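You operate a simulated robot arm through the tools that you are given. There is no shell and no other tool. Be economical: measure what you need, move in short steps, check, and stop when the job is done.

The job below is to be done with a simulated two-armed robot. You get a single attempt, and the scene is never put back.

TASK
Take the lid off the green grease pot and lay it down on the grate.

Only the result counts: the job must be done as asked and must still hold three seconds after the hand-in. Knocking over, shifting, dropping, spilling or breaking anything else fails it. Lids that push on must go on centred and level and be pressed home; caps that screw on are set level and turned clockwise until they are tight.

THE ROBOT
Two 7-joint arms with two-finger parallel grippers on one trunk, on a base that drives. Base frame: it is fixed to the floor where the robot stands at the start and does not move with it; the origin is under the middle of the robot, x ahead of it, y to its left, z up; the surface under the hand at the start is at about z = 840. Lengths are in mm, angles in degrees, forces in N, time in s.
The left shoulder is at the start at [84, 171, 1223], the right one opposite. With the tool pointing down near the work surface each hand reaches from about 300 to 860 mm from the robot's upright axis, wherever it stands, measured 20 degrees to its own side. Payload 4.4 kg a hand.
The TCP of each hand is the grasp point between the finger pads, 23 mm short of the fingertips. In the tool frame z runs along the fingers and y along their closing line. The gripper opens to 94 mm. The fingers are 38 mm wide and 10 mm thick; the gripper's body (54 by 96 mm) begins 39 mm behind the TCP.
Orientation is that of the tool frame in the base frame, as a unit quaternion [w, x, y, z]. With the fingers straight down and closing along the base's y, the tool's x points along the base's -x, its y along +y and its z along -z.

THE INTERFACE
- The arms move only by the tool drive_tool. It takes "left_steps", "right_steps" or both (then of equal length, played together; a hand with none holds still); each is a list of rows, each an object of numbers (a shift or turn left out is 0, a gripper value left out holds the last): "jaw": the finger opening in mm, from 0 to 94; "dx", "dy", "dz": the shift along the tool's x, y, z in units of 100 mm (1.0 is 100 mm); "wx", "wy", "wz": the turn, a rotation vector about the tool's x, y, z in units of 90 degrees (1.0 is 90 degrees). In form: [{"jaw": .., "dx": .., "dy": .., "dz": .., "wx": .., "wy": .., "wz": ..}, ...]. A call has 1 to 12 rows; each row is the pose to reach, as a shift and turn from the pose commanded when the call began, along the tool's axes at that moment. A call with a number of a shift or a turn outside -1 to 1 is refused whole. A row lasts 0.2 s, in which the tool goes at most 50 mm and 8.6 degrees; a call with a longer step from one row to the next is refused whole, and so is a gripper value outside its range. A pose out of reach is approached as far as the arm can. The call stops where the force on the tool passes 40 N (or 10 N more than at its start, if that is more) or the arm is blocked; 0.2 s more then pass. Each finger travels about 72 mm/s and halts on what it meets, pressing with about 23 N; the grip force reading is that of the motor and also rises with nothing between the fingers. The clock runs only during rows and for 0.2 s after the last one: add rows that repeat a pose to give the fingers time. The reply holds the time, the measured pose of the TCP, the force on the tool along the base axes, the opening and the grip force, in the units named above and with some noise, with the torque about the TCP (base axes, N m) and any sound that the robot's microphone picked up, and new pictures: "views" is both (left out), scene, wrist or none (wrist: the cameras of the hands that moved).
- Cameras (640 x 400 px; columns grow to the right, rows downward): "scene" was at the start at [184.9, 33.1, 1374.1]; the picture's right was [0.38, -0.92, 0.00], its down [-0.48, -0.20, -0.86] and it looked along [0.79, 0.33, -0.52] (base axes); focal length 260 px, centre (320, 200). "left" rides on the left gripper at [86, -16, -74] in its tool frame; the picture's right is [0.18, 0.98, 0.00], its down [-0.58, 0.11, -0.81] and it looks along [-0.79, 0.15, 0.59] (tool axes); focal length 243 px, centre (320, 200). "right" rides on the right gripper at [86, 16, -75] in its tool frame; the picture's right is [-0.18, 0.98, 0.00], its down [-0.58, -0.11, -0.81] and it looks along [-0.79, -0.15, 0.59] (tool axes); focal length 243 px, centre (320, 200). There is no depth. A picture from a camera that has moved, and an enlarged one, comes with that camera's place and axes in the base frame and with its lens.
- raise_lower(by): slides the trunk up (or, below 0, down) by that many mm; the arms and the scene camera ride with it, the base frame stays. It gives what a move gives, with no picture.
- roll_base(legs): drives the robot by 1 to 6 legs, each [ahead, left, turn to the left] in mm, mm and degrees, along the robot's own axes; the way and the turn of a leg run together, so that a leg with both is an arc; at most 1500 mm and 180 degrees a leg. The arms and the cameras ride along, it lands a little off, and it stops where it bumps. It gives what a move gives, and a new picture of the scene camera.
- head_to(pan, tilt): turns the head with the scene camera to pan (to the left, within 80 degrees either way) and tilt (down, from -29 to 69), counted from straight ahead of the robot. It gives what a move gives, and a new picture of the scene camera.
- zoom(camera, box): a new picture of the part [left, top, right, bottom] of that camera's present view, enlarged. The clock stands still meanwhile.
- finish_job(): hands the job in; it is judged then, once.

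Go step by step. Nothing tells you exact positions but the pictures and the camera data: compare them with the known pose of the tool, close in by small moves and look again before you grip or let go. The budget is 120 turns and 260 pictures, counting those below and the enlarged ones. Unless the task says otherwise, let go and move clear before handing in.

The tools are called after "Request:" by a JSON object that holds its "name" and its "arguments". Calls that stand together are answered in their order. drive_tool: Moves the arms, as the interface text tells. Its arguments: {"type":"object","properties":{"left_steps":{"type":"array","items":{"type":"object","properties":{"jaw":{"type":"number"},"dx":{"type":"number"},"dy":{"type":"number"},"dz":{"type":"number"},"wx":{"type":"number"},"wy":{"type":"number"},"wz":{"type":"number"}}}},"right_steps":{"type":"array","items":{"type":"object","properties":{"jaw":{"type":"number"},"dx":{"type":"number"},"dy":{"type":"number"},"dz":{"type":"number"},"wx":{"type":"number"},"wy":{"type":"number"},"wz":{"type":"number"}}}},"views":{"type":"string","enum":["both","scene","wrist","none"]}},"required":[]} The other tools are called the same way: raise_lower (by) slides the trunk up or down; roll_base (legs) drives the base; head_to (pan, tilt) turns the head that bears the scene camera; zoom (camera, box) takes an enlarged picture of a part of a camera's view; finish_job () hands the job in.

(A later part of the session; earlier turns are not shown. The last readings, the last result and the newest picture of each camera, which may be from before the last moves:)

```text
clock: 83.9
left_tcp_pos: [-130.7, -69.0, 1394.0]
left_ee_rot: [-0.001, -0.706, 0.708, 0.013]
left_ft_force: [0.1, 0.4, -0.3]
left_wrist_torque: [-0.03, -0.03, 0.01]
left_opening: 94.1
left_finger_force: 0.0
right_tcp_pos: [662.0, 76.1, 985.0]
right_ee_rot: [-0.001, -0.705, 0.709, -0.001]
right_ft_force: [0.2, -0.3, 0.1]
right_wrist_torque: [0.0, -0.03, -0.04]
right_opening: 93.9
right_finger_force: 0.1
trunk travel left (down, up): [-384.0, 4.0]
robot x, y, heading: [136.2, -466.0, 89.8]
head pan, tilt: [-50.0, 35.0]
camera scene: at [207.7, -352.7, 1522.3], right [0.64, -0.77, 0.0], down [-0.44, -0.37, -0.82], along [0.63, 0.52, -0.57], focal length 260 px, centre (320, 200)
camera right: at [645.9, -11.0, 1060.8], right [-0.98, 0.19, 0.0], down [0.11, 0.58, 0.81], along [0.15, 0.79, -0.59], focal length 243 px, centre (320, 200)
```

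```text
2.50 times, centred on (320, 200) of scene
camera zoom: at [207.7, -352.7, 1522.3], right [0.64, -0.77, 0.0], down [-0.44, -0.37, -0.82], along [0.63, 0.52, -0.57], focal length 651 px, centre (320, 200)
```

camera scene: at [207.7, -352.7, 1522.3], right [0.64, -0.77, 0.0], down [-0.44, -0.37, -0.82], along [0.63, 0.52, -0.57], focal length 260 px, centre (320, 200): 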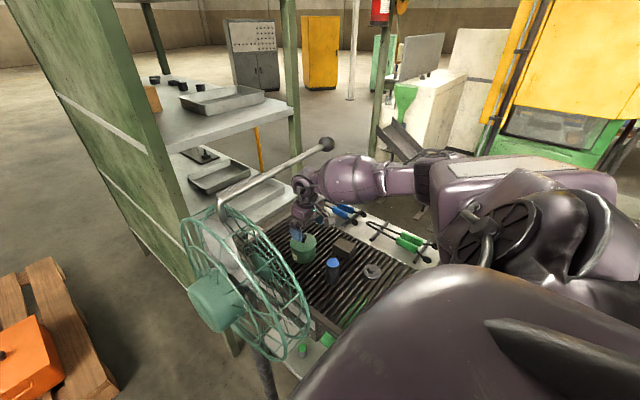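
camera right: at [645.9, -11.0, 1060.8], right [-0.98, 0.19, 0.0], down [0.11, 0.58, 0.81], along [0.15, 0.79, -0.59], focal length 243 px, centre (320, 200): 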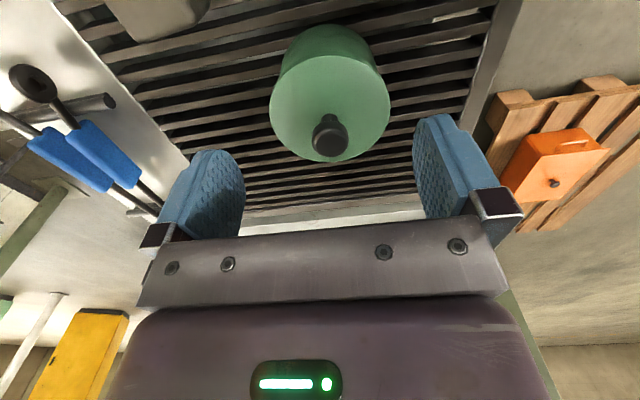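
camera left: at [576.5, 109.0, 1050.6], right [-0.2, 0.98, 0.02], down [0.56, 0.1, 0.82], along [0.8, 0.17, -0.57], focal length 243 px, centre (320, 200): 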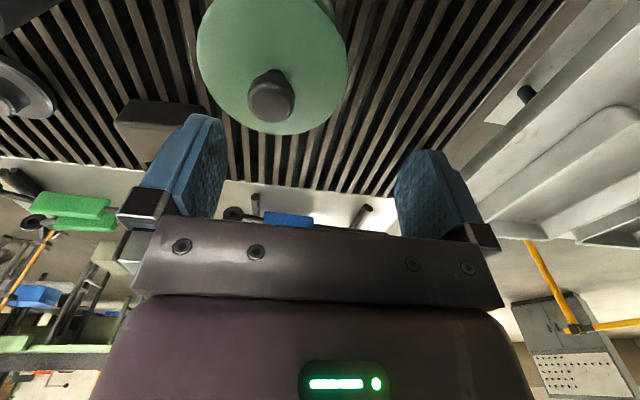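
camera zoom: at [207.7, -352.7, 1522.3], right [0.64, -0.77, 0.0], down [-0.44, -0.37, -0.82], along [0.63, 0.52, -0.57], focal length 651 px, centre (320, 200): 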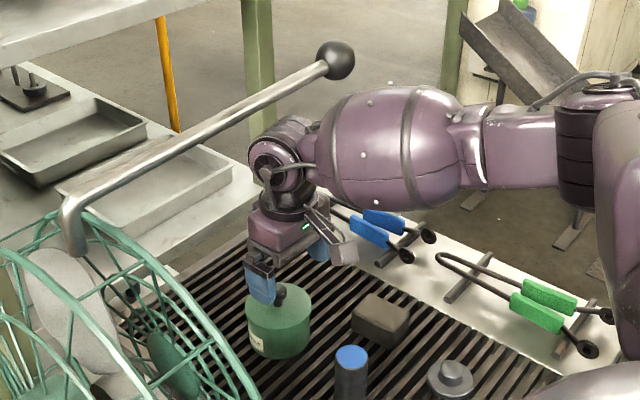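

The rod turns out to be the fan's own tilt handle, and it is clear. The knob is at about (660, 100), with its top near z 932 and the lid near z 903. I'll centre above it, narrow the jaws and lower a little.

Request:
{"name": "drive_tool", "arguments": {"right_steps": [{"dx": -0.12, "dy": 0.01, "jaw": 60}, {"dx": -0.24, "dy": 0.02, "jaw": 60}, {"dx": -0.24, "dy": 0.02, "dz": 0.2}, {"dx": -0.24, "dy": 0.02, "dz": 0.3}], "views": "both"}}

Request:
{"name": "zoom", "arguments": {"camera": "right", "box": [200, 60, 520, 260]}}

Request:
{"name": "zoom", "arguments": {"camera": "scene", "box": [260, 180, 360, 280]}}

```text
clock: 84.9
left_tcp_pos: [-130.5, -68.1, 1393.6]
left_ee_rot: [0.0, -0.706, 0.708, 0.012]
left_ft_force: [0.2, -0.6, 0.5]
left_wrist_torque: [-0.01, -0.01, 0.01]
left_opening: 94.2
left_finger_force: 0.0
right_tcp_pos: [662.0, 100.5, 955.4]
right_ee_rot: [0.0, -0.706, 0.708, 0.0]
right_ft_force: [0.6, -0.1, 0.6]
right_wrist_torque: [0.01, -0.02, 0.03]
right_opening: 59.8
right_finger_force: 0.0
trunk travel left (down, up): [-384.0, 4.0]
robot x, y, heading: [139.8, -465.1, 89.7]
head pan, tilt: [-50.0, 35.0]
camera scene: at [207.3, -352.1, 1522.3], right [0.64, -0.77, 0.0], down [-0.44, -0.37, -0.82], along [0.63, 0.52, -0.57], focal length 260 px, centre (320, 200)
camera right: at [644.8, 13.2, 1030.2], right [-0.98, 0.19, 0.0], down [0.11, 0.58, 0.81], along [0.15, 0.79, -0.59], focal length 243 px, centre (320, 200)
```

scene: 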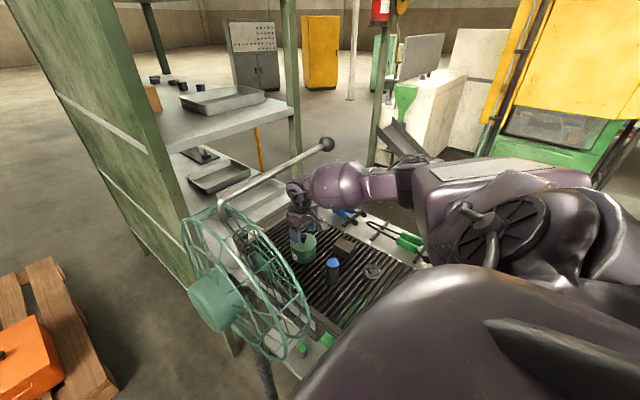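
right: 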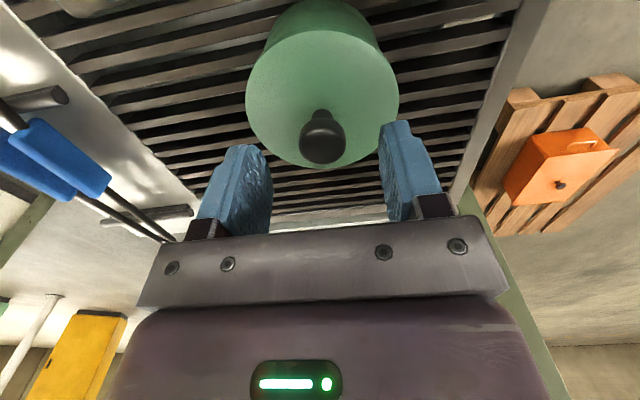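

```text
2.00 times, centred on (360, 160) of right
camera zoom: at [644.8, 13.2, 1030.2], right [-0.98, 0.19, 0.0], down [0.11, 0.58, 0.81], along [0.15, 0.79, -0.59], focal length 485 px, centre (240, 280)
```

zoom: 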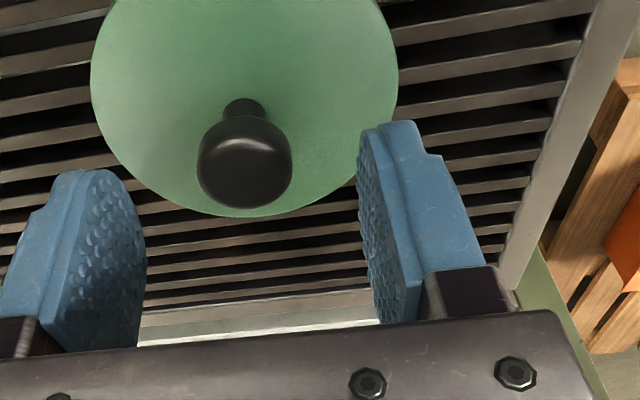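

```text
4.00 times, centred on (310, 230) of scene
camera zoom: at [207.3, -352.1, 1522.3], right [0.64, -0.77, 0.0], down [-0.44, -0.37, -0.82], along [0.63, 0.52, -0.57], focal length 1042 px, centre (360, 80)
```

zoom: 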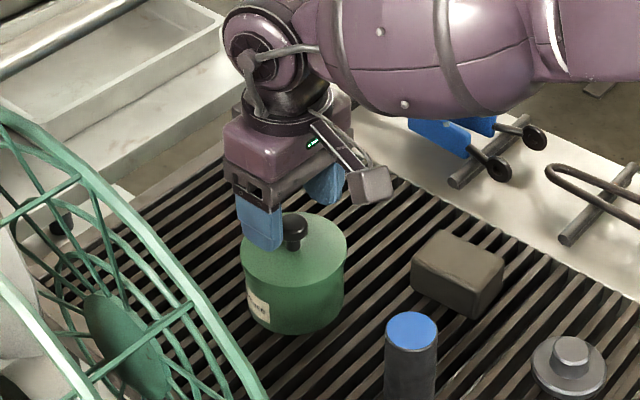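

The knob is centred between the fingertips. I'll descend about 20 mm and look before gripping.

Request:
{"name": "drive_tool", "arguments": {"right_steps": [{"dz": 0.08}, {"dz": 0.15}, {"dz": 0.21}], "views": "wrist"}}

Request:
{"name": "zoom", "arguments": {"camera": "scene", "box": [270, 190, 350, 270]}}

```text
clock: 85.7
left_tcp_pos: [-131.8, -68.5, 1393.9]
left_ee_rot: [-0.002, -0.707, 0.707, 0.012]
left_ft_force: [0.3, -1.0, 0.5]
left_wrist_torque: [0.0, 0.02, 0.01]
left_opening: 93.9
left_finger_force: 0.1
right_tcp_pos: [661.4, 99.7, 936.4]
right_ee_rot: [0.0, -0.706, 0.709, 0.0]
right_ft_force: [-0.2, -0.5, 0.3]
right_wrist_torque: [0.01, 0.0, -0.02]
right_opening: 60.1
right_finger_force: 0.1
trunk travel left (down, up): [-384.0, 4.0]
robot x, y, heading: [135.4, -467.0, 89.7]
head pan, tilt: [-50.0, 35.0]
camera right: at [645.3, 13.5, 1010.2], right [-0.98, 0.19, 0.0], down [0.11, 0.58, 0.81], along [0.15, 0.79, -0.59], focal length 243 px, centre (320, 200)
```

right: 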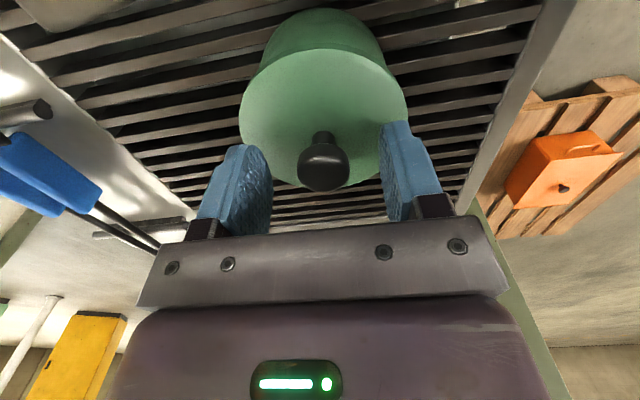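

```text
5.00 times, centred on (310, 230) of scene
camera zoom: at [207.4, -352.0, 1522.3], right [0.64, -0.77, 0.0], down [-0.44, -0.37, -0.82], along [0.63, 0.52, -0.57], focal length 1302 px, centre (370, 50)
```

zoom: 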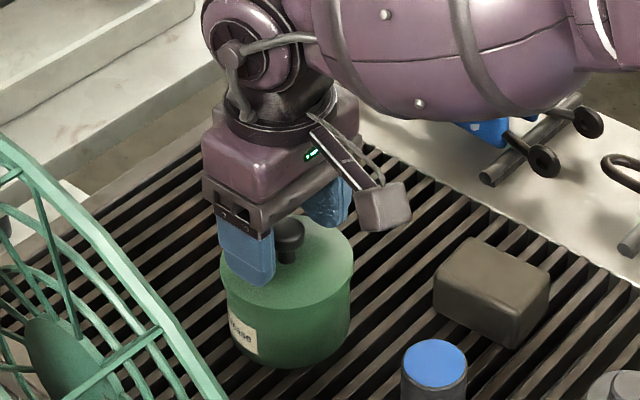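

The knob head sits between the lower pads. I'll go 3 mm lower and grip.

Request:
{"name": "drive_tool", "arguments": {"right_steps": [{"dz": 0.03}, {"dz": 0.03, "jaw": 15}, {"dz": 0.03, "jaw": 15}, {"dz": 0.03, "jaw": 15}, {"dz": 0.03, "jaw": 15}], "views": "wrist"}}

```text
clock: 86.9
left_tcp_pos: [-130.9, -67.0, 1394.7]
left_ee_rot: [-0.002, -0.706, 0.709, 0.012]
left_ft_force: [-0.3, -0.2, 0.0]
left_wrist_torque: [-0.02, 0.0, 0.0]
left_opening: 94.0
left_finger_force: 0.1
right_tcp_pos: [663.3, 99.9, 932.3]
right_ee_rot: [-0.001, -0.705, 0.709, 0.0]
right_ft_force: [-0.7, 0.1, 0.1]
right_wrist_torque: [0.01, 0.0, -0.03]
right_opening: 24.8
right_finger_force: 23.0
trunk travel left (down, up): [-384.0, 4.0]
robot x, y, heading: [141.6, -463.0, 89.8]
head pan, tilt: [-50.0, 35.0]
heard: snap
camera right: at [645.2, 13.2, 1007.7], right [-0.98, 0.19, 0.0], down [0.11, 0.58, 0.81], along [0.15, 0.79, -0.59], focal length 243 px, centre (320, 200)
```

right: 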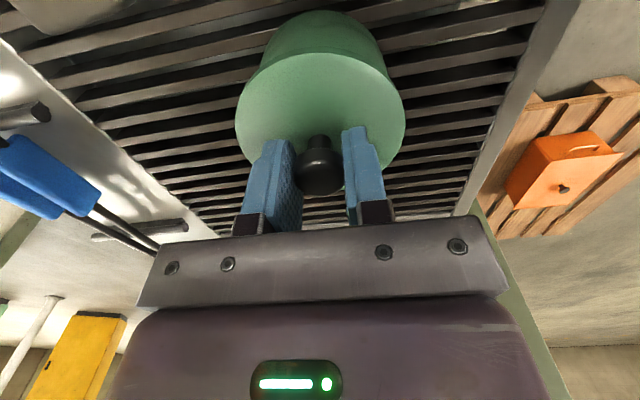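

The knob is gripped at 24.8 mm. A snap was heard, so I'll lift gently and check the force and whether the pot stays down.

Request:
{"name": "drive_tool", "arguments": {"right_steps": [{"dz": -0.03}, {"dz": -0.06}, {"dz": -0.1}], "views": "wrist"}}

Request:
{"name": "zoom", "arguments": {"camera": "scene", "box": [270, 190, 350, 270]}}

```text
clock: 87.7
left_tcp_pos: [-131.1, -68.9, 1393.4]
left_ee_rot: [0.0, -0.706, 0.708, 0.013]
left_ft_force: [-0.9, -1.6, -1.0]
left_wrist_torque: [0.01, 0.01, 0.0]
left_opening: 94.1
left_finger_force: 0.1
right_tcp_pos: [661.7, 99.9, 943.2]
right_ee_rot: [0.001, -0.706, 0.708, 0.0]
right_ft_force: [0.0, 0.3, -0.4]
right_wrist_torque: [0.01, 0.03, 0.02]
right_opening: 25.0
right_finger_force: 0.0
trunk travel left (down, up): [-384.0, 4.0]
robot x, y, heading: [137.2, -465.7, 90.0]
head pan, tilt: [-50.0, 35.0]
camera right: at [644.8, 13.7, 1017.4], right [-0.98, 0.19, 0.0], down [0.11, 0.58, 0.81], along [0.15, 0.79, -0.59], focal length 243 px, centre (320, 200)
```

right: 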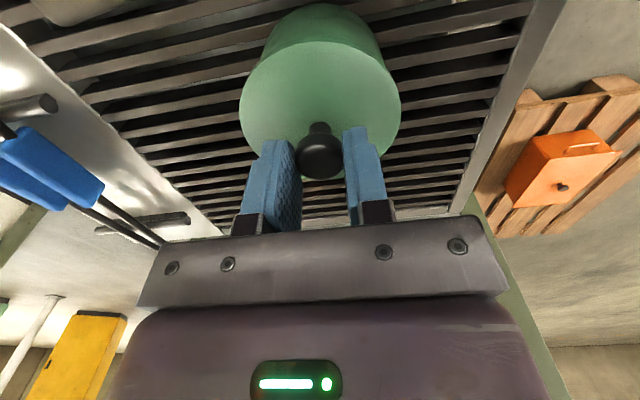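

```text
5.00 times, centred on (310, 230) of scene
camera zoom: at [207.4, -352.2, 1522.3], right [0.64, -0.77, 0.0], down [-0.44, -0.37, -0.82], along [0.63, 0.52, -0.57], focal length 1302 px, centre (370, 50)
```

zoom: 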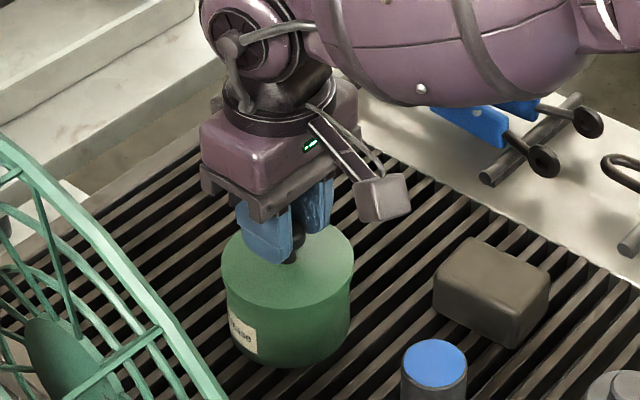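

The grip relaxed because I didn't repeat the jaw value, and the knob slipped through. I'll open slightly, go back down and re-grip with a firm jaw command held throughout.

Request:
{"name": "drive_tool", "arguments": {"right_steps": [{"jaw": 45}, {"jaw": 45, "dz": 0.06}, {"jaw": 45, "dz": 0.13}, {"jaw": 5, "dz": 0.13}, {"jaw": 5, "dz": 0.13}, {"jaw": 5, "dz": 0.13}, {"jaw": 5, "dz": 0.13}], "views": "wrist"}}

```text
clock: 89.3
left_tcp_pos: [-131.8, -69.4, 1394.3]
left_ee_rot: [-0.002, -0.706, 0.708, 0.012]
left_ft_force: [0.6, -0.2, 0.0]
left_wrist_torque: [-0.02, -0.02, 0.0]
left_opening: 93.9
left_finger_force: 0.0
right_tcp_pos: [662.7, 101.3, 928.4]
right_ee_rot: [0.0, -0.706, 0.708, -0.001]
right_ft_force: [0.3, 0.7, 0.3]
right_wrist_torque: [-0.01, 0.02, 0.04]
right_opening: 24.5
right_finger_force: 23.5
trunk travel left (down, up): [-384.0, 4.0]
robot x, y, heading: [139.4, -467.8, 89.8]
head pan, tilt: [-50.0, 35.0]
camera right: at [645.8, 14.0, 1004.0], right [-0.98, 0.19, 0.0], down [0.11, 0.58, 0.81], along [0.15, 0.79, -0.59], focal length 243 px, centre (320, 200)
```

right: 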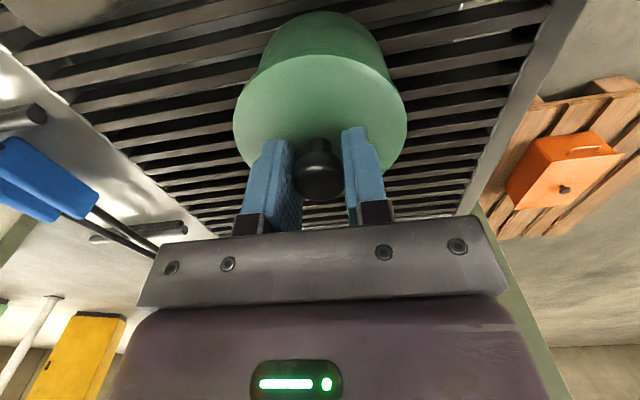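

Request:
{"name": "drive_tool", "arguments": {"right_steps": [{"jaw": 5, "dz": -0.02}, {"jaw": 5, "dz": -0.05}, {"jaw": 5, "dz": -0.08}], "views": "wrist"}}

Request:
{"name": "zoom", "arguments": {"camera": "scene", "box": [270, 190, 350, 270]}}

```text
clock: 90.1
left_tcp_pos: [-132.0, -68.4, 1393.0]
left_ee_rot: [-0.002, -0.706, 0.708, 0.012]
left_ft_force: [0.2, -0.4, -0.6]
left_wrist_torque: [-0.02, -0.01, 0.04]
left_opening: 94.0
left_finger_force: 0.1
right_tcp_pos: [661.9, 100.9, 936.3]
right_ee_rot: [0.0, -0.706, 0.708, 0.0]
right_ft_force: [1.0, -0.2, -0.2]
right_wrist_torque: [0.02, -0.04, 0.0]
right_opening: 24.5
right_finger_force: 22.9
trunk travel left (down, up): [-384.0, 4.0]
robot x, y, heading: [139.9, -464.1, 89.7]
head pan, tilt: [-50.0, 35.0]
camera right: at [644.6, 13.3, 1012.4], right [-0.98, 0.19, 0.0], down [0.11, 0.58, 0.81], along [0.15, 0.79, -0.59], focal length 243 px, centre (320, 200)
```

right: 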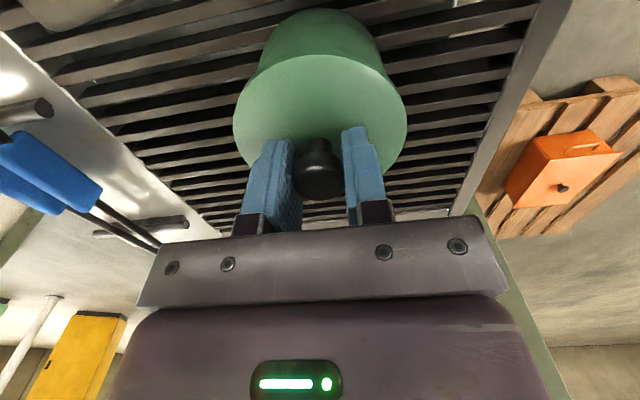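

```text
5.00 times, centred on (310, 230) of scene
camera zoom: at [207.4, -352.1, 1522.3], right [0.64, -0.77, 0.0], down [-0.44, -0.37, -0.82], along [0.63, 0.52, -0.57], focal length 1302 px, centre (370, 50)
```

zoom: 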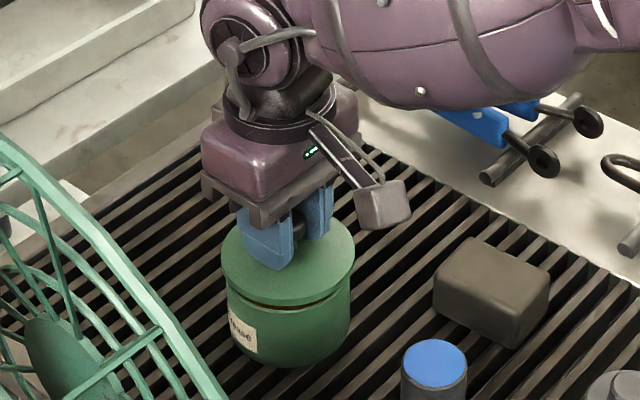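

The lid comes off freely. I'll raise it about 50 mm and carry it in +y to y ≈ 215, over clear bars left of the pot.

Request:
{"name": "drive_tool", "arguments": {"right_steps": [{"jaw": 5, "dz": -0.2}, {"jaw": 5, "dz": -0.4}, {"jaw": 5, "dz": -0.5}, {"jaw": 5, "dz": -0.5, "dx": -0.25}, {"jaw": 5, "dz": -0.5, "dx": -0.5}, {"jaw": 5, "dz": -0.5, "dx": -0.75}, {"jaw": 5, "dz": -0.5, "dx": -1.0}, {"jaw": 5, "dz": -0.5, "dx": -1.0}], "views": "both"}}

Request:
{"name": "zoom", "arguments": {"camera": "scene", "box": [220, 120, 380, 280]}}

```text
clock: 91.9
left_tcp_pos: [-128.8, -67.6, 1393.8]
left_ee_rot: [-0.003, -0.706, 0.708, 0.012]
left_ft_force: [0.0, -0.4, -0.3]
left_wrist_torque: [-0.04, -0.02, -0.01]
left_opening: 93.9
left_finger_force: 0.0
right_tcp_pos: [664.1, 139.7, 984.0]
right_ee_rot: [-0.002, -0.706, 0.708, -0.002]
right_ft_force: [-0.2, 0.3, -1.4]
right_wrist_torque: [0.0, 0.03, -0.01]
right_opening: 24.4
right_finger_force: 22.8
right hand out of reach, approached as far as the arm can: row 5, 6, 7, 8
trunk travel left (down, up): [-384.0, 4.0]
robot x, y, heading: [140.5, -467.6, 89.8]
head pan, tilt: [-50.0, 35.0]
camera scene: at [210.6, -349.9, 1521.8], right [0.64, -0.77, 0.0], down [-0.44, -0.37, -0.82], along [0.63, 0.52, -0.58], focal length 260 px, centre (320, 200)
camera right: at [648.3, 52.4, 1058.6], right [-0.98, 0.19, 0.0], down [0.11, 0.59, 0.8], along [0.15, 0.79, -0.6], focal length 243 px, centre (320, 200)
```

scene: 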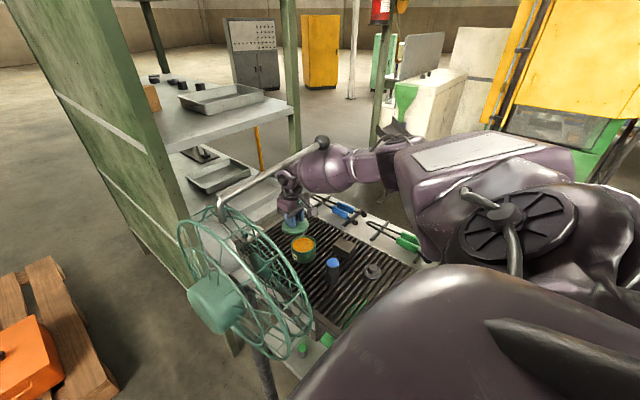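
right: 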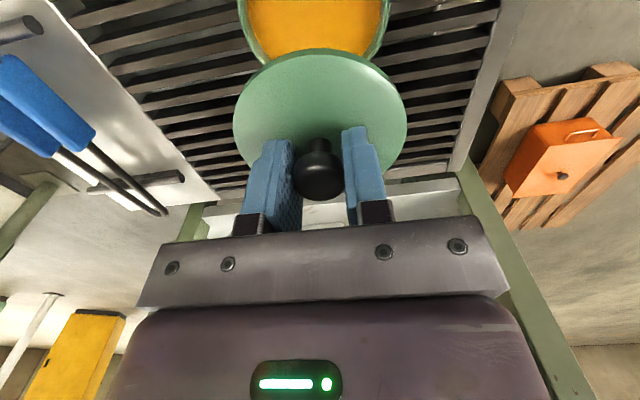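

```text
2.50 times, centred on (300, 200) of scene
camera zoom: at [210.6, -349.9, 1521.8], right [0.64, -0.77, 0.0], down [-0.44, -0.37, -0.82], along [0.63, 0.52, -0.58], focal length 651 px, centre (370, 200)
```

zoom: 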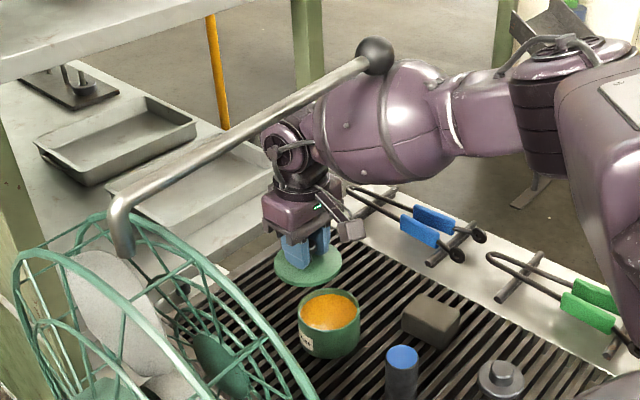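

The arm reports a limit at y ≈ 140, most likely the wrist because of the tool's yaw. The lid is round, so I'll back off a little, then turn the hand about vertical toward the forearm's direction and try again.

Request:
{"name": "drive_tool", "arguments": {"right_steps": [{"jaw": 5, "dx": 0.3}, {"jaw": 5, "dx": 0.6}, {"jaw": 5, "dx": 0.6, "wz": -0.09}, {"jaw": 5, "dx": 0.6, "wz": -0.18}, {"jaw": 5, "dx": 0.6, "wz": -0.27}, {"jaw": 5, "dx": 0.6, "wz": -0.36}], "views": "scene"}}

```text
clock: 93.3
left_tcp_pos: [-135.9, -78.6, 1397.2]
left_ee_rot: [0.002, -0.707, 0.707, 0.015]
left_ft_force: [-2.8, -1.7, 0.0]
left_wrist_torque: [0.16, -0.2, -0.02]
left_opening: 94.1
left_finger_force: 0.0
right_tcp_pos: [591.2, -6.3, 1073.2]
right_ee_rot: [0.001, 0.845, -0.535, -0.005]
right_ft_force: [4.7, -5.4, -5.7]
right_wrist_torque: [0.38, 0.2, 0.0]
right_opening: 24.6
right_finger_force: 22.7
right hand out of reach, approached as far as the arm can: row 4, 5, 6
trunk travel left (down, up): [-384.0, 4.0]
robot x, y, heading: [141.0, -465.1, 90.1]
head pan, tilt: [-50.0, 35.0]
camera scene: at [203.7, -362.3, 1524.0], right [0.64, -0.77, 0.0], down [-0.44, -0.36, -0.82], along [0.63, 0.53, -0.57], focal length 260 px, centre (320, 200)
```

scene: 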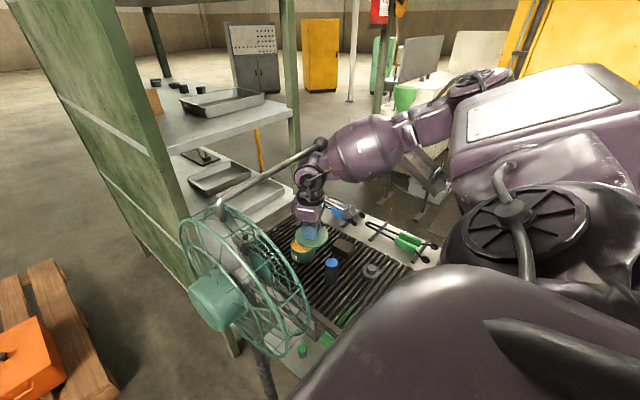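

The yaw went the wrong way for the wrist and the hand rose toward the rod. I'll undo it right away.

Request:
{"name": "drive_tool", "arguments": {"right_steps": [{"jaw": 5, "wz": 0.09}, {"jaw": 5, "wz": 0.18}, {"jaw": 5, "wz": 0.27}, {"jaw": 5, "wz": 0.36}, {"jaw": 5, "wz": 0.36}], "views": "both"}}

```text
clock: 94.5
left_tcp_pos: [-129.5, -66.7, 1393.3]
left_ee_rot: [-0.001, -0.706, 0.708, 0.012]
left_ft_force: [0.4, 0.3, 0.8]
left_wrist_torque: [0.0, -0.01, 0.01]
left_opening: 94.2
left_finger_force: 0.0
right_tcp_pos: [592.7, -0.8, 1067.8]
right_ee_rot: [-0.007, -0.662, 0.749, 0.003]
right_ft_force: [0.7, 0.1, -0.5]
right_wrist_torque: [0.0, 0.08, -0.02]
right_opening: 24.6
right_finger_force: 23.2
trunk travel left (down, up): [-384.0, 4.0]
robot x, y, heading: [135.5, -467.9, 89.7]
head pan, tilt: [-50.0, 35.0]
camera scene: at [208.1, -351.2, 1522.2], right [0.64, -0.77, 0.0], down [-0.44, -0.37, -0.82], along [0.63, 0.52, -0.57], focal length 260 px, centre (320, 200)
camera right: at [566.5, -84.6, 1143.9], right [-0.95, 0.3, 0.01], down [0.19, 0.57, 0.8], along [0.24, 0.77, -0.6], focal length 243 px, centre (320, 200)
```

scene: 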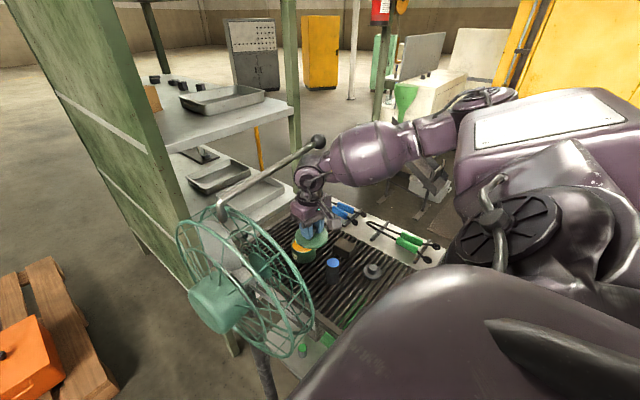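
right: 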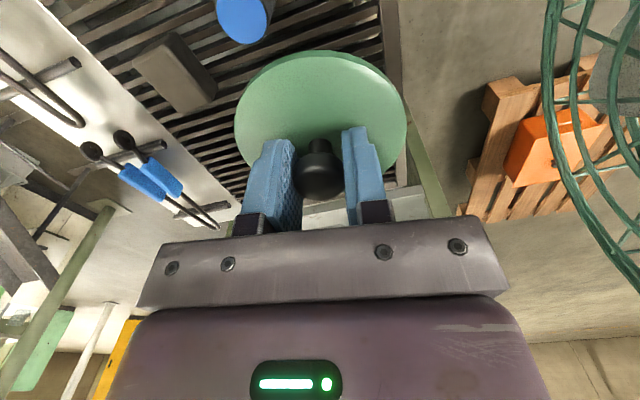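

The wrist seems to have nudged the fan's handle. I'll move straight down, away from it, and compare.

Request:
{"name": "drive_tool", "arguments": {"right_steps": [{"jaw": 5, "dz": 0.25}, {"jaw": 5, "dz": 0.5}, {"jaw": 5, "dz": 0.7, "dy": -0.2}, {"jaw": 5, "dz": 0.75, "dy": -0.45}, {"jaw": 5, "dz": 0.75, "dy": -0.7}], "views": "both"}}

Request:
{"name": "zoom", "arguments": {"camera": "scene", "box": [160, 120, 340, 380]}}

```text
clock: 95.7
left_tcp_pos: [-131.2, -68.7, 1393.5]
left_ee_rot: [-0.002, -0.706, 0.708, 0.012]
left_ft_force: [0.3, 0.5, 0.3]
left_wrist_torque: [0.0, 0.02, -0.01]
left_opening: 94.1
left_finger_force: 0.1
right_tcp_pos: [663.1, -11.5, 992.8]
right_ee_rot: [-0.007, -0.662, 0.749, 0.003]
right_ft_force: [-0.2, 0.0, -0.9]
right_wrist_torque: [-0.02, 0.03, 0.01]
right_opening: 24.3
right_finger_force: 22.1
trunk travel left (down, up): [-384.0, 4.0]
robot x, y, heading: [140.5, -464.3, 89.9]
head pan, tilt: [-50.0, 35.0]
camera scene: at [207.9, -352.3, 1522.3], right [0.64, -0.77, 0.0], down [-0.44, -0.37, -0.82], along [0.63, 0.52, -0.57], focal length 260 px, centre (320, 200)
camera right: at [636.3, -95.2, 1069.2], right [-0.95, 0.3, 0.01], down [0.19, 0.57, 0.8], along [0.24, 0.77, -0.6], focal length 243 px, centre (320, 200)
```

scene: 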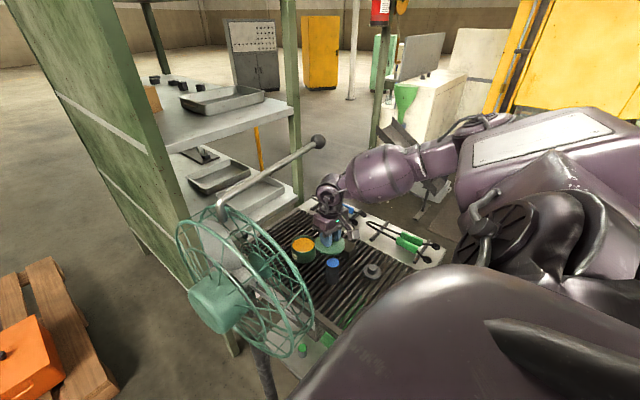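
right: 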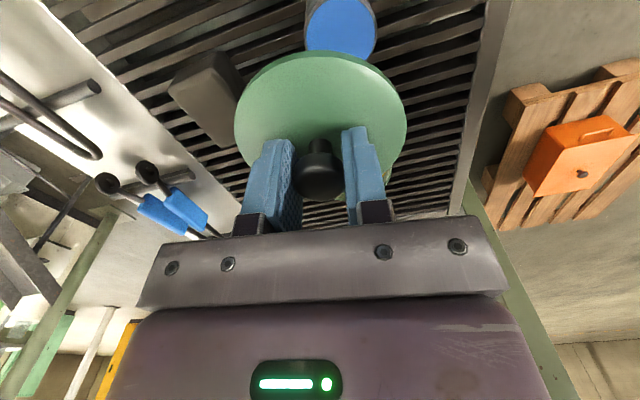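

```text
1.54 times, centred on (250, 250) of scene
camera zoom: at [207.9, -352.3, 1522.3], right [0.64, -0.77, 0.0], down [-0.44, -0.37, -0.82], along [0.63, 0.52, -0.57], focal length 401 px, centre (428, 123)
```

zoom: 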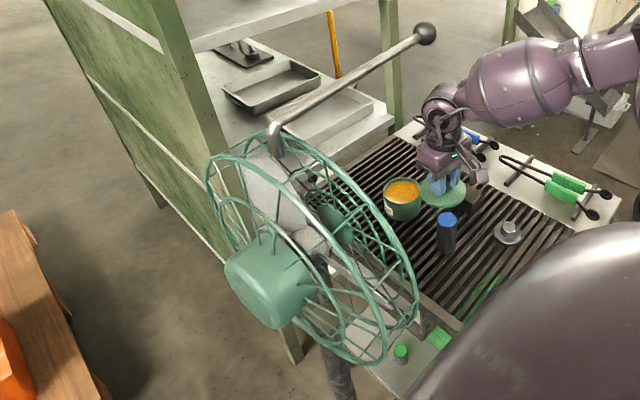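

The fan head has turned by only a few degrees, and I'll deal with that afterwards. There is a free spot on the bars at about (562, 25), clear of the pot, bottle and fan and well within reach. I'll carry the lid there low, under the handle.

Request:
{"name": "drive_tool", "arguments": {"right_steps": [{"jaw": 5, "dz": 0.15}, {"jaw": 5, "dz": 0.18, "dx": -0.05, "dy": 0.2}, {"jaw": 5, "dz": 0.18, "dx": -0.1, "dy": 0.45}, {"jaw": 5, "dz": 0.18, "dx": -0.18, "dy": 0.7}, {"jaw": 5, "dz": 0.18, "dx": -0.23, "dy": 0.9}, {"jaw": 5, "dz": 0.18, "dx": -0.23, "dy": 1.0}], "views": "both"}}

Request:
{"name": "zoom", "arguments": {"camera": "scene", "box": [180, 130, 380, 330]}}

Request:
{"name": "zoom", "arguments": {"camera": "right", "box": [160, 0, 560, 250]}}

```text
clock: 97.1
left_tcp_pos: [-131.3, -68.4, 1394.6]
left_ee_rot: [-0.001, -0.706, 0.708, 0.012]
left_ft_force: [0.2, 1.0, -0.4]
left_wrist_torque: [0.04, 0.03, 0.0]
left_opening: 93.9
left_finger_force: 0.0
right_tcp_pos: [562.8, 24.1, 976.4]
right_ee_rot: [-0.007, -0.662, 0.75, 0.003]
right_ft_force: [-0.1, 0.6, -0.9]
right_wrist_torque: [0.02, -0.03, -0.02]
right_opening: 24.6
right_finger_force: 22.7
trunk travel left (down, up): [-384.0, 4.0]
robot x, y, heading: [140.5, -467.0, 89.5]
head pan, tilt: [-50.0, 35.0]
camera scene: at [207.5, -352.1, 1522.3], right [0.64, -0.77, 0.0], down [-0.44, -0.37, -0.82], along [0.63, 0.52, -0.57], focal length 260 px, centre (320, 200)
camera right: at [537.7, -59.5, 1051.9], right [-0.95, 0.3, 0.01], down [0.19, 0.57, 0.8], along [0.24, 0.77, -0.6], focal length 243 px, centre (320, 200)
```

scene: 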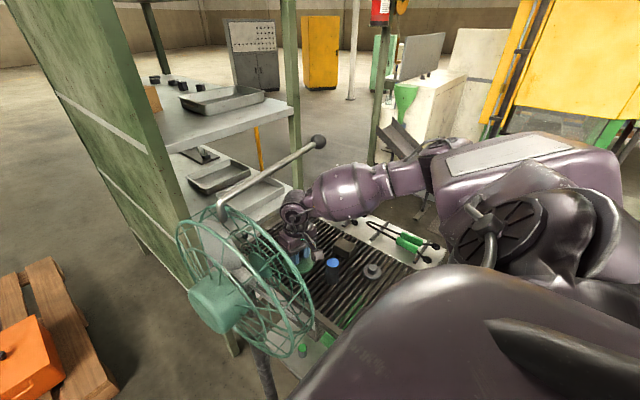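
right: 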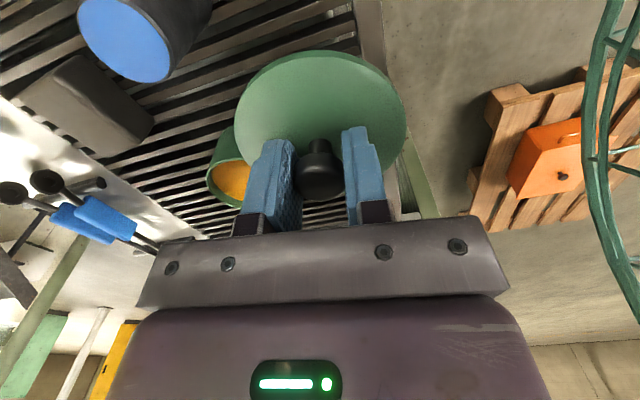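

```text
2.00 times, centred on (280, 230) of scene
camera zoom: at [207.5, -352.1, 1522.3], right [0.64, -0.77, 0.0], down [-0.44, -0.37, -0.82], along [0.63, 0.52, -0.57], focal length 521 px, centre (400, 140)
```

zoom: 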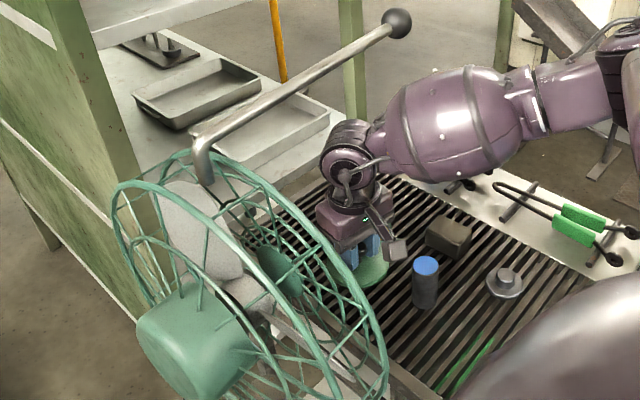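

```text
1.60 times, centred on (360, 125) of right
camera zoom: at [537.7, -59.5, 1051.9], right [-0.95, 0.3, 0.01], down [0.19, 0.57, 0.8], along [0.24, 0.77, -0.6], focal length 388 px, centre (256, 320)
```

zoom: 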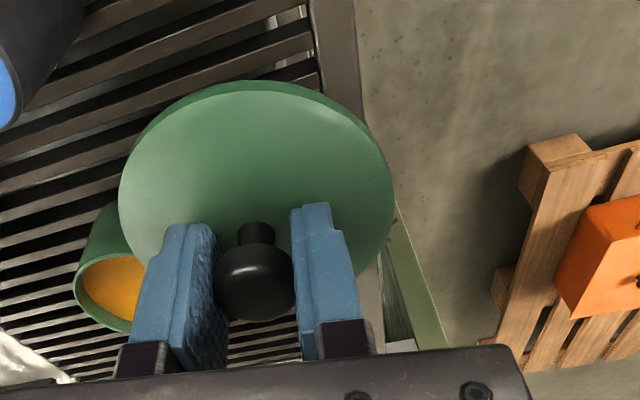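

The near frame edge is at x ≈ 530, so I'll shift to (580, 18). That keeps the lid fully on the bars, about 20 mm clear of both pot and bottle. Then I'll lower part way.

Request:
{"name": "drive_tool", "arguments": {"right_steps": [{"jaw": 5, "dx": 0.04, "dy": -0.18}, {"jaw": 5, "dx": 0.04, "dy": -0.18, "dz": 0.2}, {"jaw": 5, "dx": 0.04, "dy": -0.18, "dz": 0.4}, {"jaw": 5, "dx": 0.04, "dy": -0.18, "dz": 0.55}, {"jaw": 5, "dx": 0.04, "dy": -0.18, "dz": 0.6}], "views": "both"}}

Request:
{"name": "zoom", "arguments": {"camera": "scene", "box": [240, 190, 380, 290]}}

```text
clock: 98.3
left_tcp_pos: [-132.5, -68.0, 1394.6]
left_ee_rot: [-0.001, -0.706, 0.708, 0.012]
left_ft_force: [-0.3, 0.4, -0.1]
left_wrist_torque: [0.01, 0.02, 0.0]
left_opening: 94.1
left_finger_force: 0.0
right_tcp_pos: [582.0, 18.1, 915.5]
right_ee_rot: [-0.006, -0.663, 0.749, 0.004]
right_ft_force: [-0.1, 0.3, -0.3]
right_wrist_torque: [-0.01, 0.03, 0.03]
right_opening: 24.5
right_finger_force: 23.1
trunk travel left (down, up): [-384.0, 4.0]
robot x, y, heading: [139.0, -465.9, 89.5]
head pan, tilt: [-50.0, 35.0]
camera scene: at [207.4, -352.1, 1522.3], right [0.64, -0.77, 0.0], down [-0.44, -0.37, -0.82], along [0.63, 0.52, -0.57], focal length 260 px, centre (320, 200)
camera right: at [555.6, -65.4, 990.8], right [-0.95, 0.3, 0.01], down [0.19, 0.57, 0.8], along [0.24, 0.77, -0.6], focal length 243 px, centre (320, 200)
```

scene: 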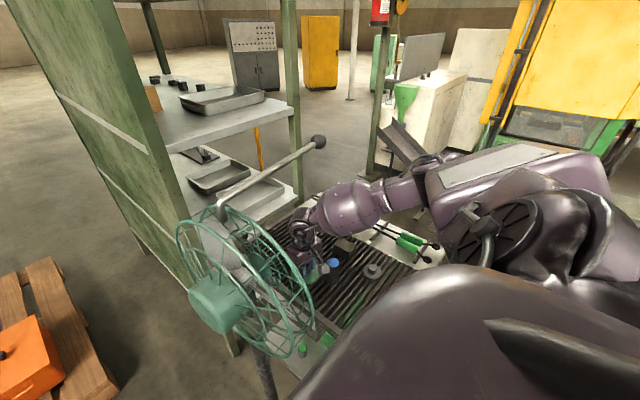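
right: 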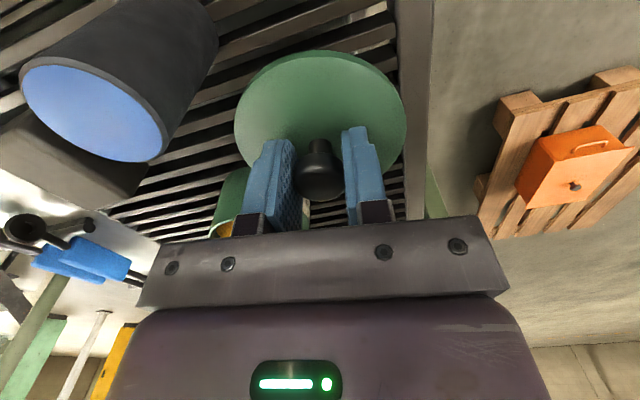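

```text
4.00 times, centred on (310, 240) of scene
camera zoom: at [207.4, -352.1, 1522.3], right [0.64, -0.77, 0.0], down [-0.44, -0.37, -0.82], along [0.63, 0.52, -0.57], focal length 1042 px, centre (360, 40)
```

zoom: 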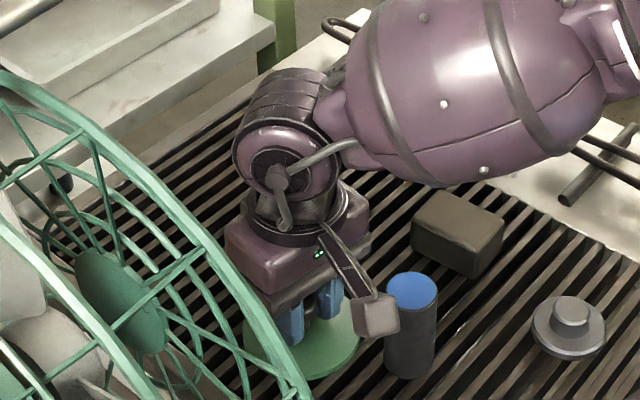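

Everything is clear. Lowering gently toward the bars.

Request:
{"name": "drive_tool", "arguments": {"right_steps": [{"jaw": 5, "dz": 0.06}, {"jaw": 5, "dz": 0.12}, {"jaw": 5, "dz": 0.18}, {"jaw": 5, "dz": 0.22}], "views": "wrist"}}

Request:
{"name": "drive_tool", "arguments": {"right_steps": [{"jaw": 5, "dz": 0.02}, {"jaw": 5, "dz": 0.04}], "views": "none"}}

Request:
{"name": "zoom", "arguments": {"camera": "scene", "box": [270, 220, 370, 300]}}

```text
clock: 99.3
left_tcp_pos: [-130.9, -68.7, 1394.4]
left_ee_rot: [-0.001, -0.706, 0.708, 0.012]
left_ft_force: [0.1, 0.0, -0.3]
left_wrist_torque: [-0.05, 0.01, -0.02]
left_opening: 93.7
left_finger_force: 0.0
right_tcp_pos: [579.5, 17.1, 895.5]
right_ee_rot: [-0.007, -0.662, 0.749, 0.003]
right_ft_force: [-0.8, 0.1, 0.0]
right_wrist_torque: [-0.01, 0.01, 0.0]
right_opening: 24.6
right_finger_force: 23.3
trunk travel left (down, up): [-384.0, 4.0]
robot x, y, heading: [136.9, -465.8, 89.7]
head pan, tilt: [-50.0, 35.0]
camera right: at [554.6, -66.3, 969.8], right [-0.95, 0.3, 0.01], down [0.19, 0.57, 0.8], along [0.24, 0.77, -0.6], focal length 243 px, centre (320, 200)
```

right: 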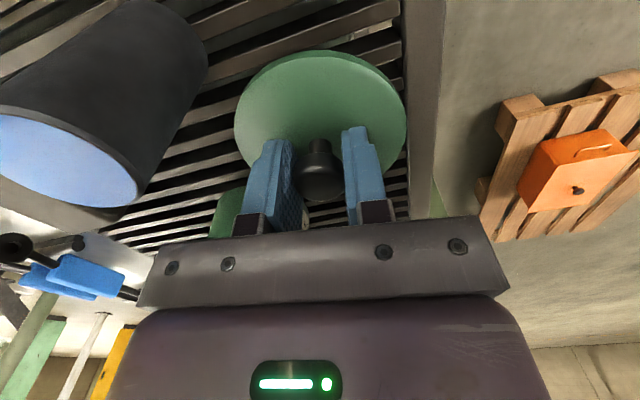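

```text
clock: 99.9
left_tcp_pos: [-130.6, -69.0, 1394.9]
left_ee_rot: [-0.001, -0.706, 0.708, 0.012]
left_ft_force: [-0.5, 0.1, -0.2]
left_wrist_torque: [0.02, 0.01, 0.03]
left_opening: 94.0
left_finger_force: 0.1
right_tcp_pos: [579.8, 18.0, 889.7]
right_ee_rot: [-0.006, -0.662, 0.749, 0.003]
right_ft_force: [-0.1, -0.5, -1.1]
right_wrist_torque: [-0.02, 0.01, 0.02]
right_opening: 24.4
right_finger_force: 23.5
trunk travel left (down, up): [-384.0, 4.0]
robot x, y, heading: [139.9, -464.8, 90.0]
head pan, tilt: [-50.0, 35.0]
```

```text
5.00 times, centred on (320, 260) of scene
camera zoom: at [207.5, -352.1, 1522.3], right [0.64, -0.77, 0.0], down [-0.44, -0.37, -0.82], along [0.63, 0.52, -0.57], focal length 1302 px, centre (320, -100)
```

zoom: 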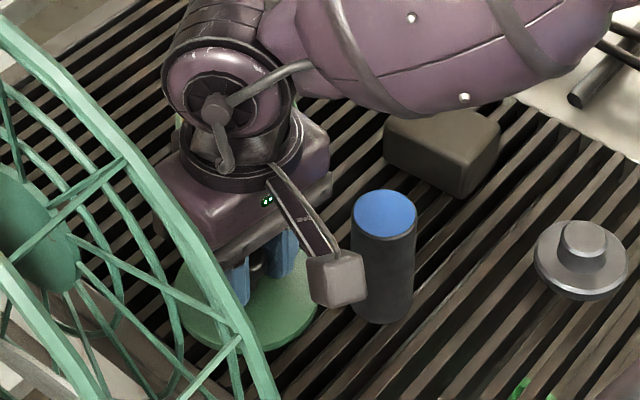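

Request:
{"name": "drive_tool", "arguments": {"right_steps": [{"jaw": 5, "dz": 0.02}, {"jaw": 5, "dz": 0.04}, {"jaw": 5, "dz": 0.06}], "views": "none"}}

Request:
{"name": "drive_tool", "arguments": {"right_steps": [{"jaw": 5, "dz": 0.02}, {"jaw": 5, "dz": 0.04}], "views": "wrist"}}

```text
clock: 100.7
left_tcp_pos: [-130.5, -69.0, 1394.6]
left_ee_rot: [-0.002, -0.706, 0.708, 0.012]
left_ft_force: [0.1, 0.3, 0.9]
left_wrist_torque: [-0.01, -0.01, 0.0]
left_opening: 94.0
left_finger_force: 0.0
right_tcp_pos: [578.8, 18.0, 884.0]
right_ee_rot: [-0.007, -0.662, 0.749, 0.003]
right_ft_force: [-0.2, 0.8, -0.1]
right_wrist_torque: [-0.01, -0.01, 0.0]
right_opening: 24.4
right_finger_force: 22.9
trunk travel left (down, up): [-384.0, 4.0]
robot x, y, heading: [142.2, -461.4, 89.8]
head pan, tilt: [-50.0, 35.0]
```

```text
clock: 101.3
left_tcp_pos: [-130.2, -67.9, 1394.5]
left_ee_rot: [-0.001, -0.706, 0.709, 0.012]
left_ft_force: [0.5, 0.4, -0.6]
left_wrist_torque: [-0.02, 0.0, -0.03]
left_opening: 94.3
left_finger_force: 0.1
right_tcp_pos: [578.3, 18.6, 879.6]
right_ee_rot: [-0.007, -0.663, 0.748, 0.003]
right_ft_force: [-0.1, -0.9, 0.5]
right_wrist_torque: [0.02, 0.04, -0.03]
right_opening: 24.8
right_finger_force: 23.3
trunk travel left (down, up): [-384.0, 4.0]
robot x, y, heading: [138.3, -464.8, 89.8]
head pan, tilt: [-50.0, 35.0]
camera right: at [553.7, -65.5, 955.4], right [-0.95, 0.3, 0.01], down [0.19, 0.57, 0.8], along [0.24, 0.77, -0.6], focal length 243 px, centre (320, 200)
```

right: 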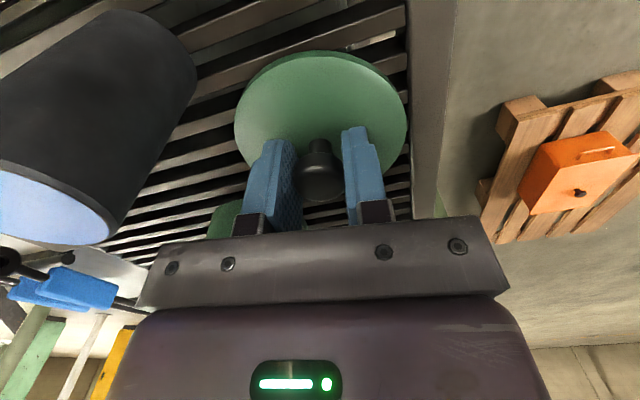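

Request:
{"name": "drive_tool", "arguments": {"right_steps": [{"jaw": 5, "dz": 0.02}, {"jaw": 5, "dz": 0.04}], "views": "none"}}

Request:
{"name": "drive_tool", "arguments": {"right_steps": [{"jaw": 5, "dz": 0.02}, {"jaw": 5, "dz": 0.03}], "views": "wrist"}}

```text
clock: 101.9
left_tcp_pos: [-130.8, -68.2, 1393.1]
left_ee_rot: [-0.001, -0.705, 0.709, 0.012]
left_ft_force: [0.4, 0.2, 0.2]
left_wrist_torque: [-0.01, -0.02, -0.02]
left_opening: 93.8
left_finger_force: 0.0
right_tcp_pos: [579.8, 18.2, 876.0]
right_ee_rot: [-0.007, -0.662, 0.749, 0.003]
right_ft_force: [0.5, 0.5, -0.2]
right_wrist_torque: [0.0, 0.0, 0.0]
right_opening: 24.4
right_finger_force: 23.0
trunk travel left (down, up): [-384.0, 4.0]
robot x, y, heading: [137.6, -466.8, 89.7]
head pan, tilt: [-50.0, 35.0]
```

```text
clock: 102.5
left_tcp_pos: [-131.1, -69.1, 1394.1]
left_ee_rot: [-0.001, -0.706, 0.708, 0.013]
left_ft_force: [0.6, -0.5, -0.4]
left_wrist_torque: [-0.02, 0.0, -0.02]
left_opening: 94.3
left_finger_force: 0.0
right_tcp_pos: [580.4, 19.2, 873.3]
right_ee_rot: [-0.006, -0.662, 0.749, 0.004]
right_ft_force: [-0.5, -1.1, 8.2]
right_wrist_torque: [0.18, -0.27, -0.01]
right_opening: 24.3
right_finger_force: 23.4
trunk travel left (down, up): [-384.0, 4.0]
robot x, y, heading: [132.6, -458.9, 90.0]
head pan, tilt: [-50.0, 35.0]
camera right: at [553.9, -65.8, 949.4], right [-0.95, 0.3, 0.01], down [0.19, 0.57, 0.8], along [0.24, 0.77, -0.6], focal length 243 px, centre (320, 200)
```

right: 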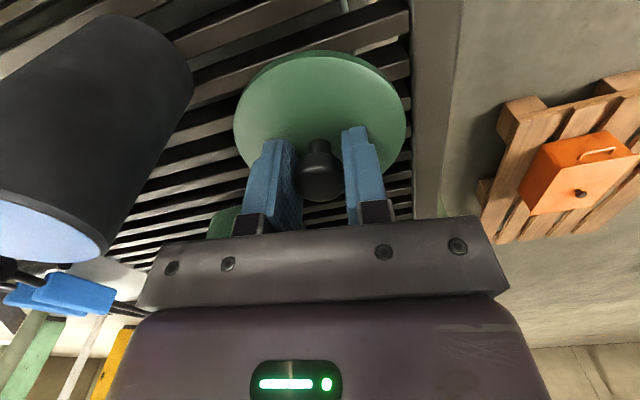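

Contact with the bars, at 8 N. I'll release the knob and rise straight up.

Request:
{"name": "drive_tool", "arguments": {"right_steps": [{"jaw": 50}, {"jaw": 50}, {"jaw": 50, "dz": -0.1}, {"jaw": 50, "dz": -0.3}, {"jaw": 50, "dz": -0.6}, {"jaw": 50, "dz": -0.9}], "views": "both"}}

Request:
{"name": "zoom", "arguments": {"camera": "scene", "box": [220, 130, 380, 290]}}

```text
clock: 103.9
left_tcp_pos: [-132.2, -69.0, 1394.3]
left_ee_rot: [-0.001, -0.706, 0.708, 0.013]
left_ft_force: [-0.9, -0.6, 0.0]
left_wrist_torque: [-0.01, 0.04, 0.01]
left_opening: 94.2
left_finger_force: 0.0
right_tcp_pos: [581.4, 17.5, 963.9]
right_ee_rot: [-0.007, -0.662, 0.749, 0.003]
right_ft_force: [0.0, 0.2, 0.0]
right_wrist_torque: [-0.01, 0.03, 0.0]
right_opening: 49.8
right_finger_force: 0.0
trunk travel left (down, up): [-384.0, 4.0]
robot x, y, heading: [139.0, -462.4, 89.7]
head pan, tilt: [-50.0, 35.0]
camera scene: at [207.3, -352.4, 1522.3], right [0.64, -0.77, 0.0], down [-0.44, -0.37, -0.82], along [0.63, 0.52, -0.57], focal length 260 px, centre (320, 200)
camera right: at [555.5, -66.5, 1039.3], right [-0.95, 0.3, 0.01], down [0.19, 0.57, 0.8], along [0.24, 0.77, -0.6], focal length 243 px, centre (320, 200)
```

scene: 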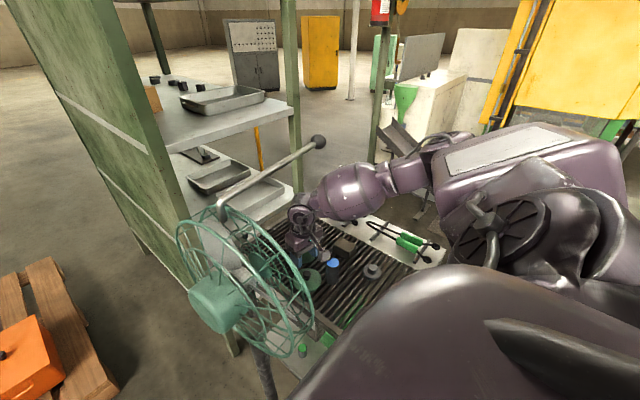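
right: 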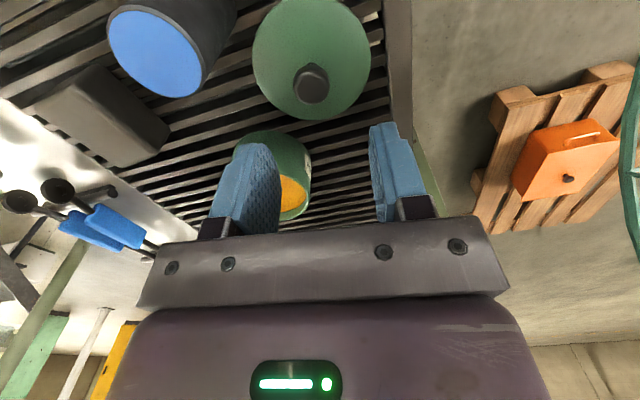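

```text
2.50 times, centred on (300, 210) of scene
camera zoom: at [207.3, -352.4, 1522.3], right [0.64, -0.77, 0.0], down [-0.44, -0.37, -0.82], along [0.63, 0.52, -0.57], focal length 651 px, centre (370, 175)
```

zoom: 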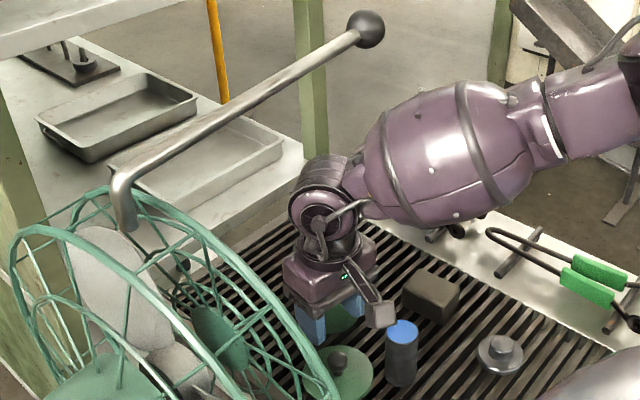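

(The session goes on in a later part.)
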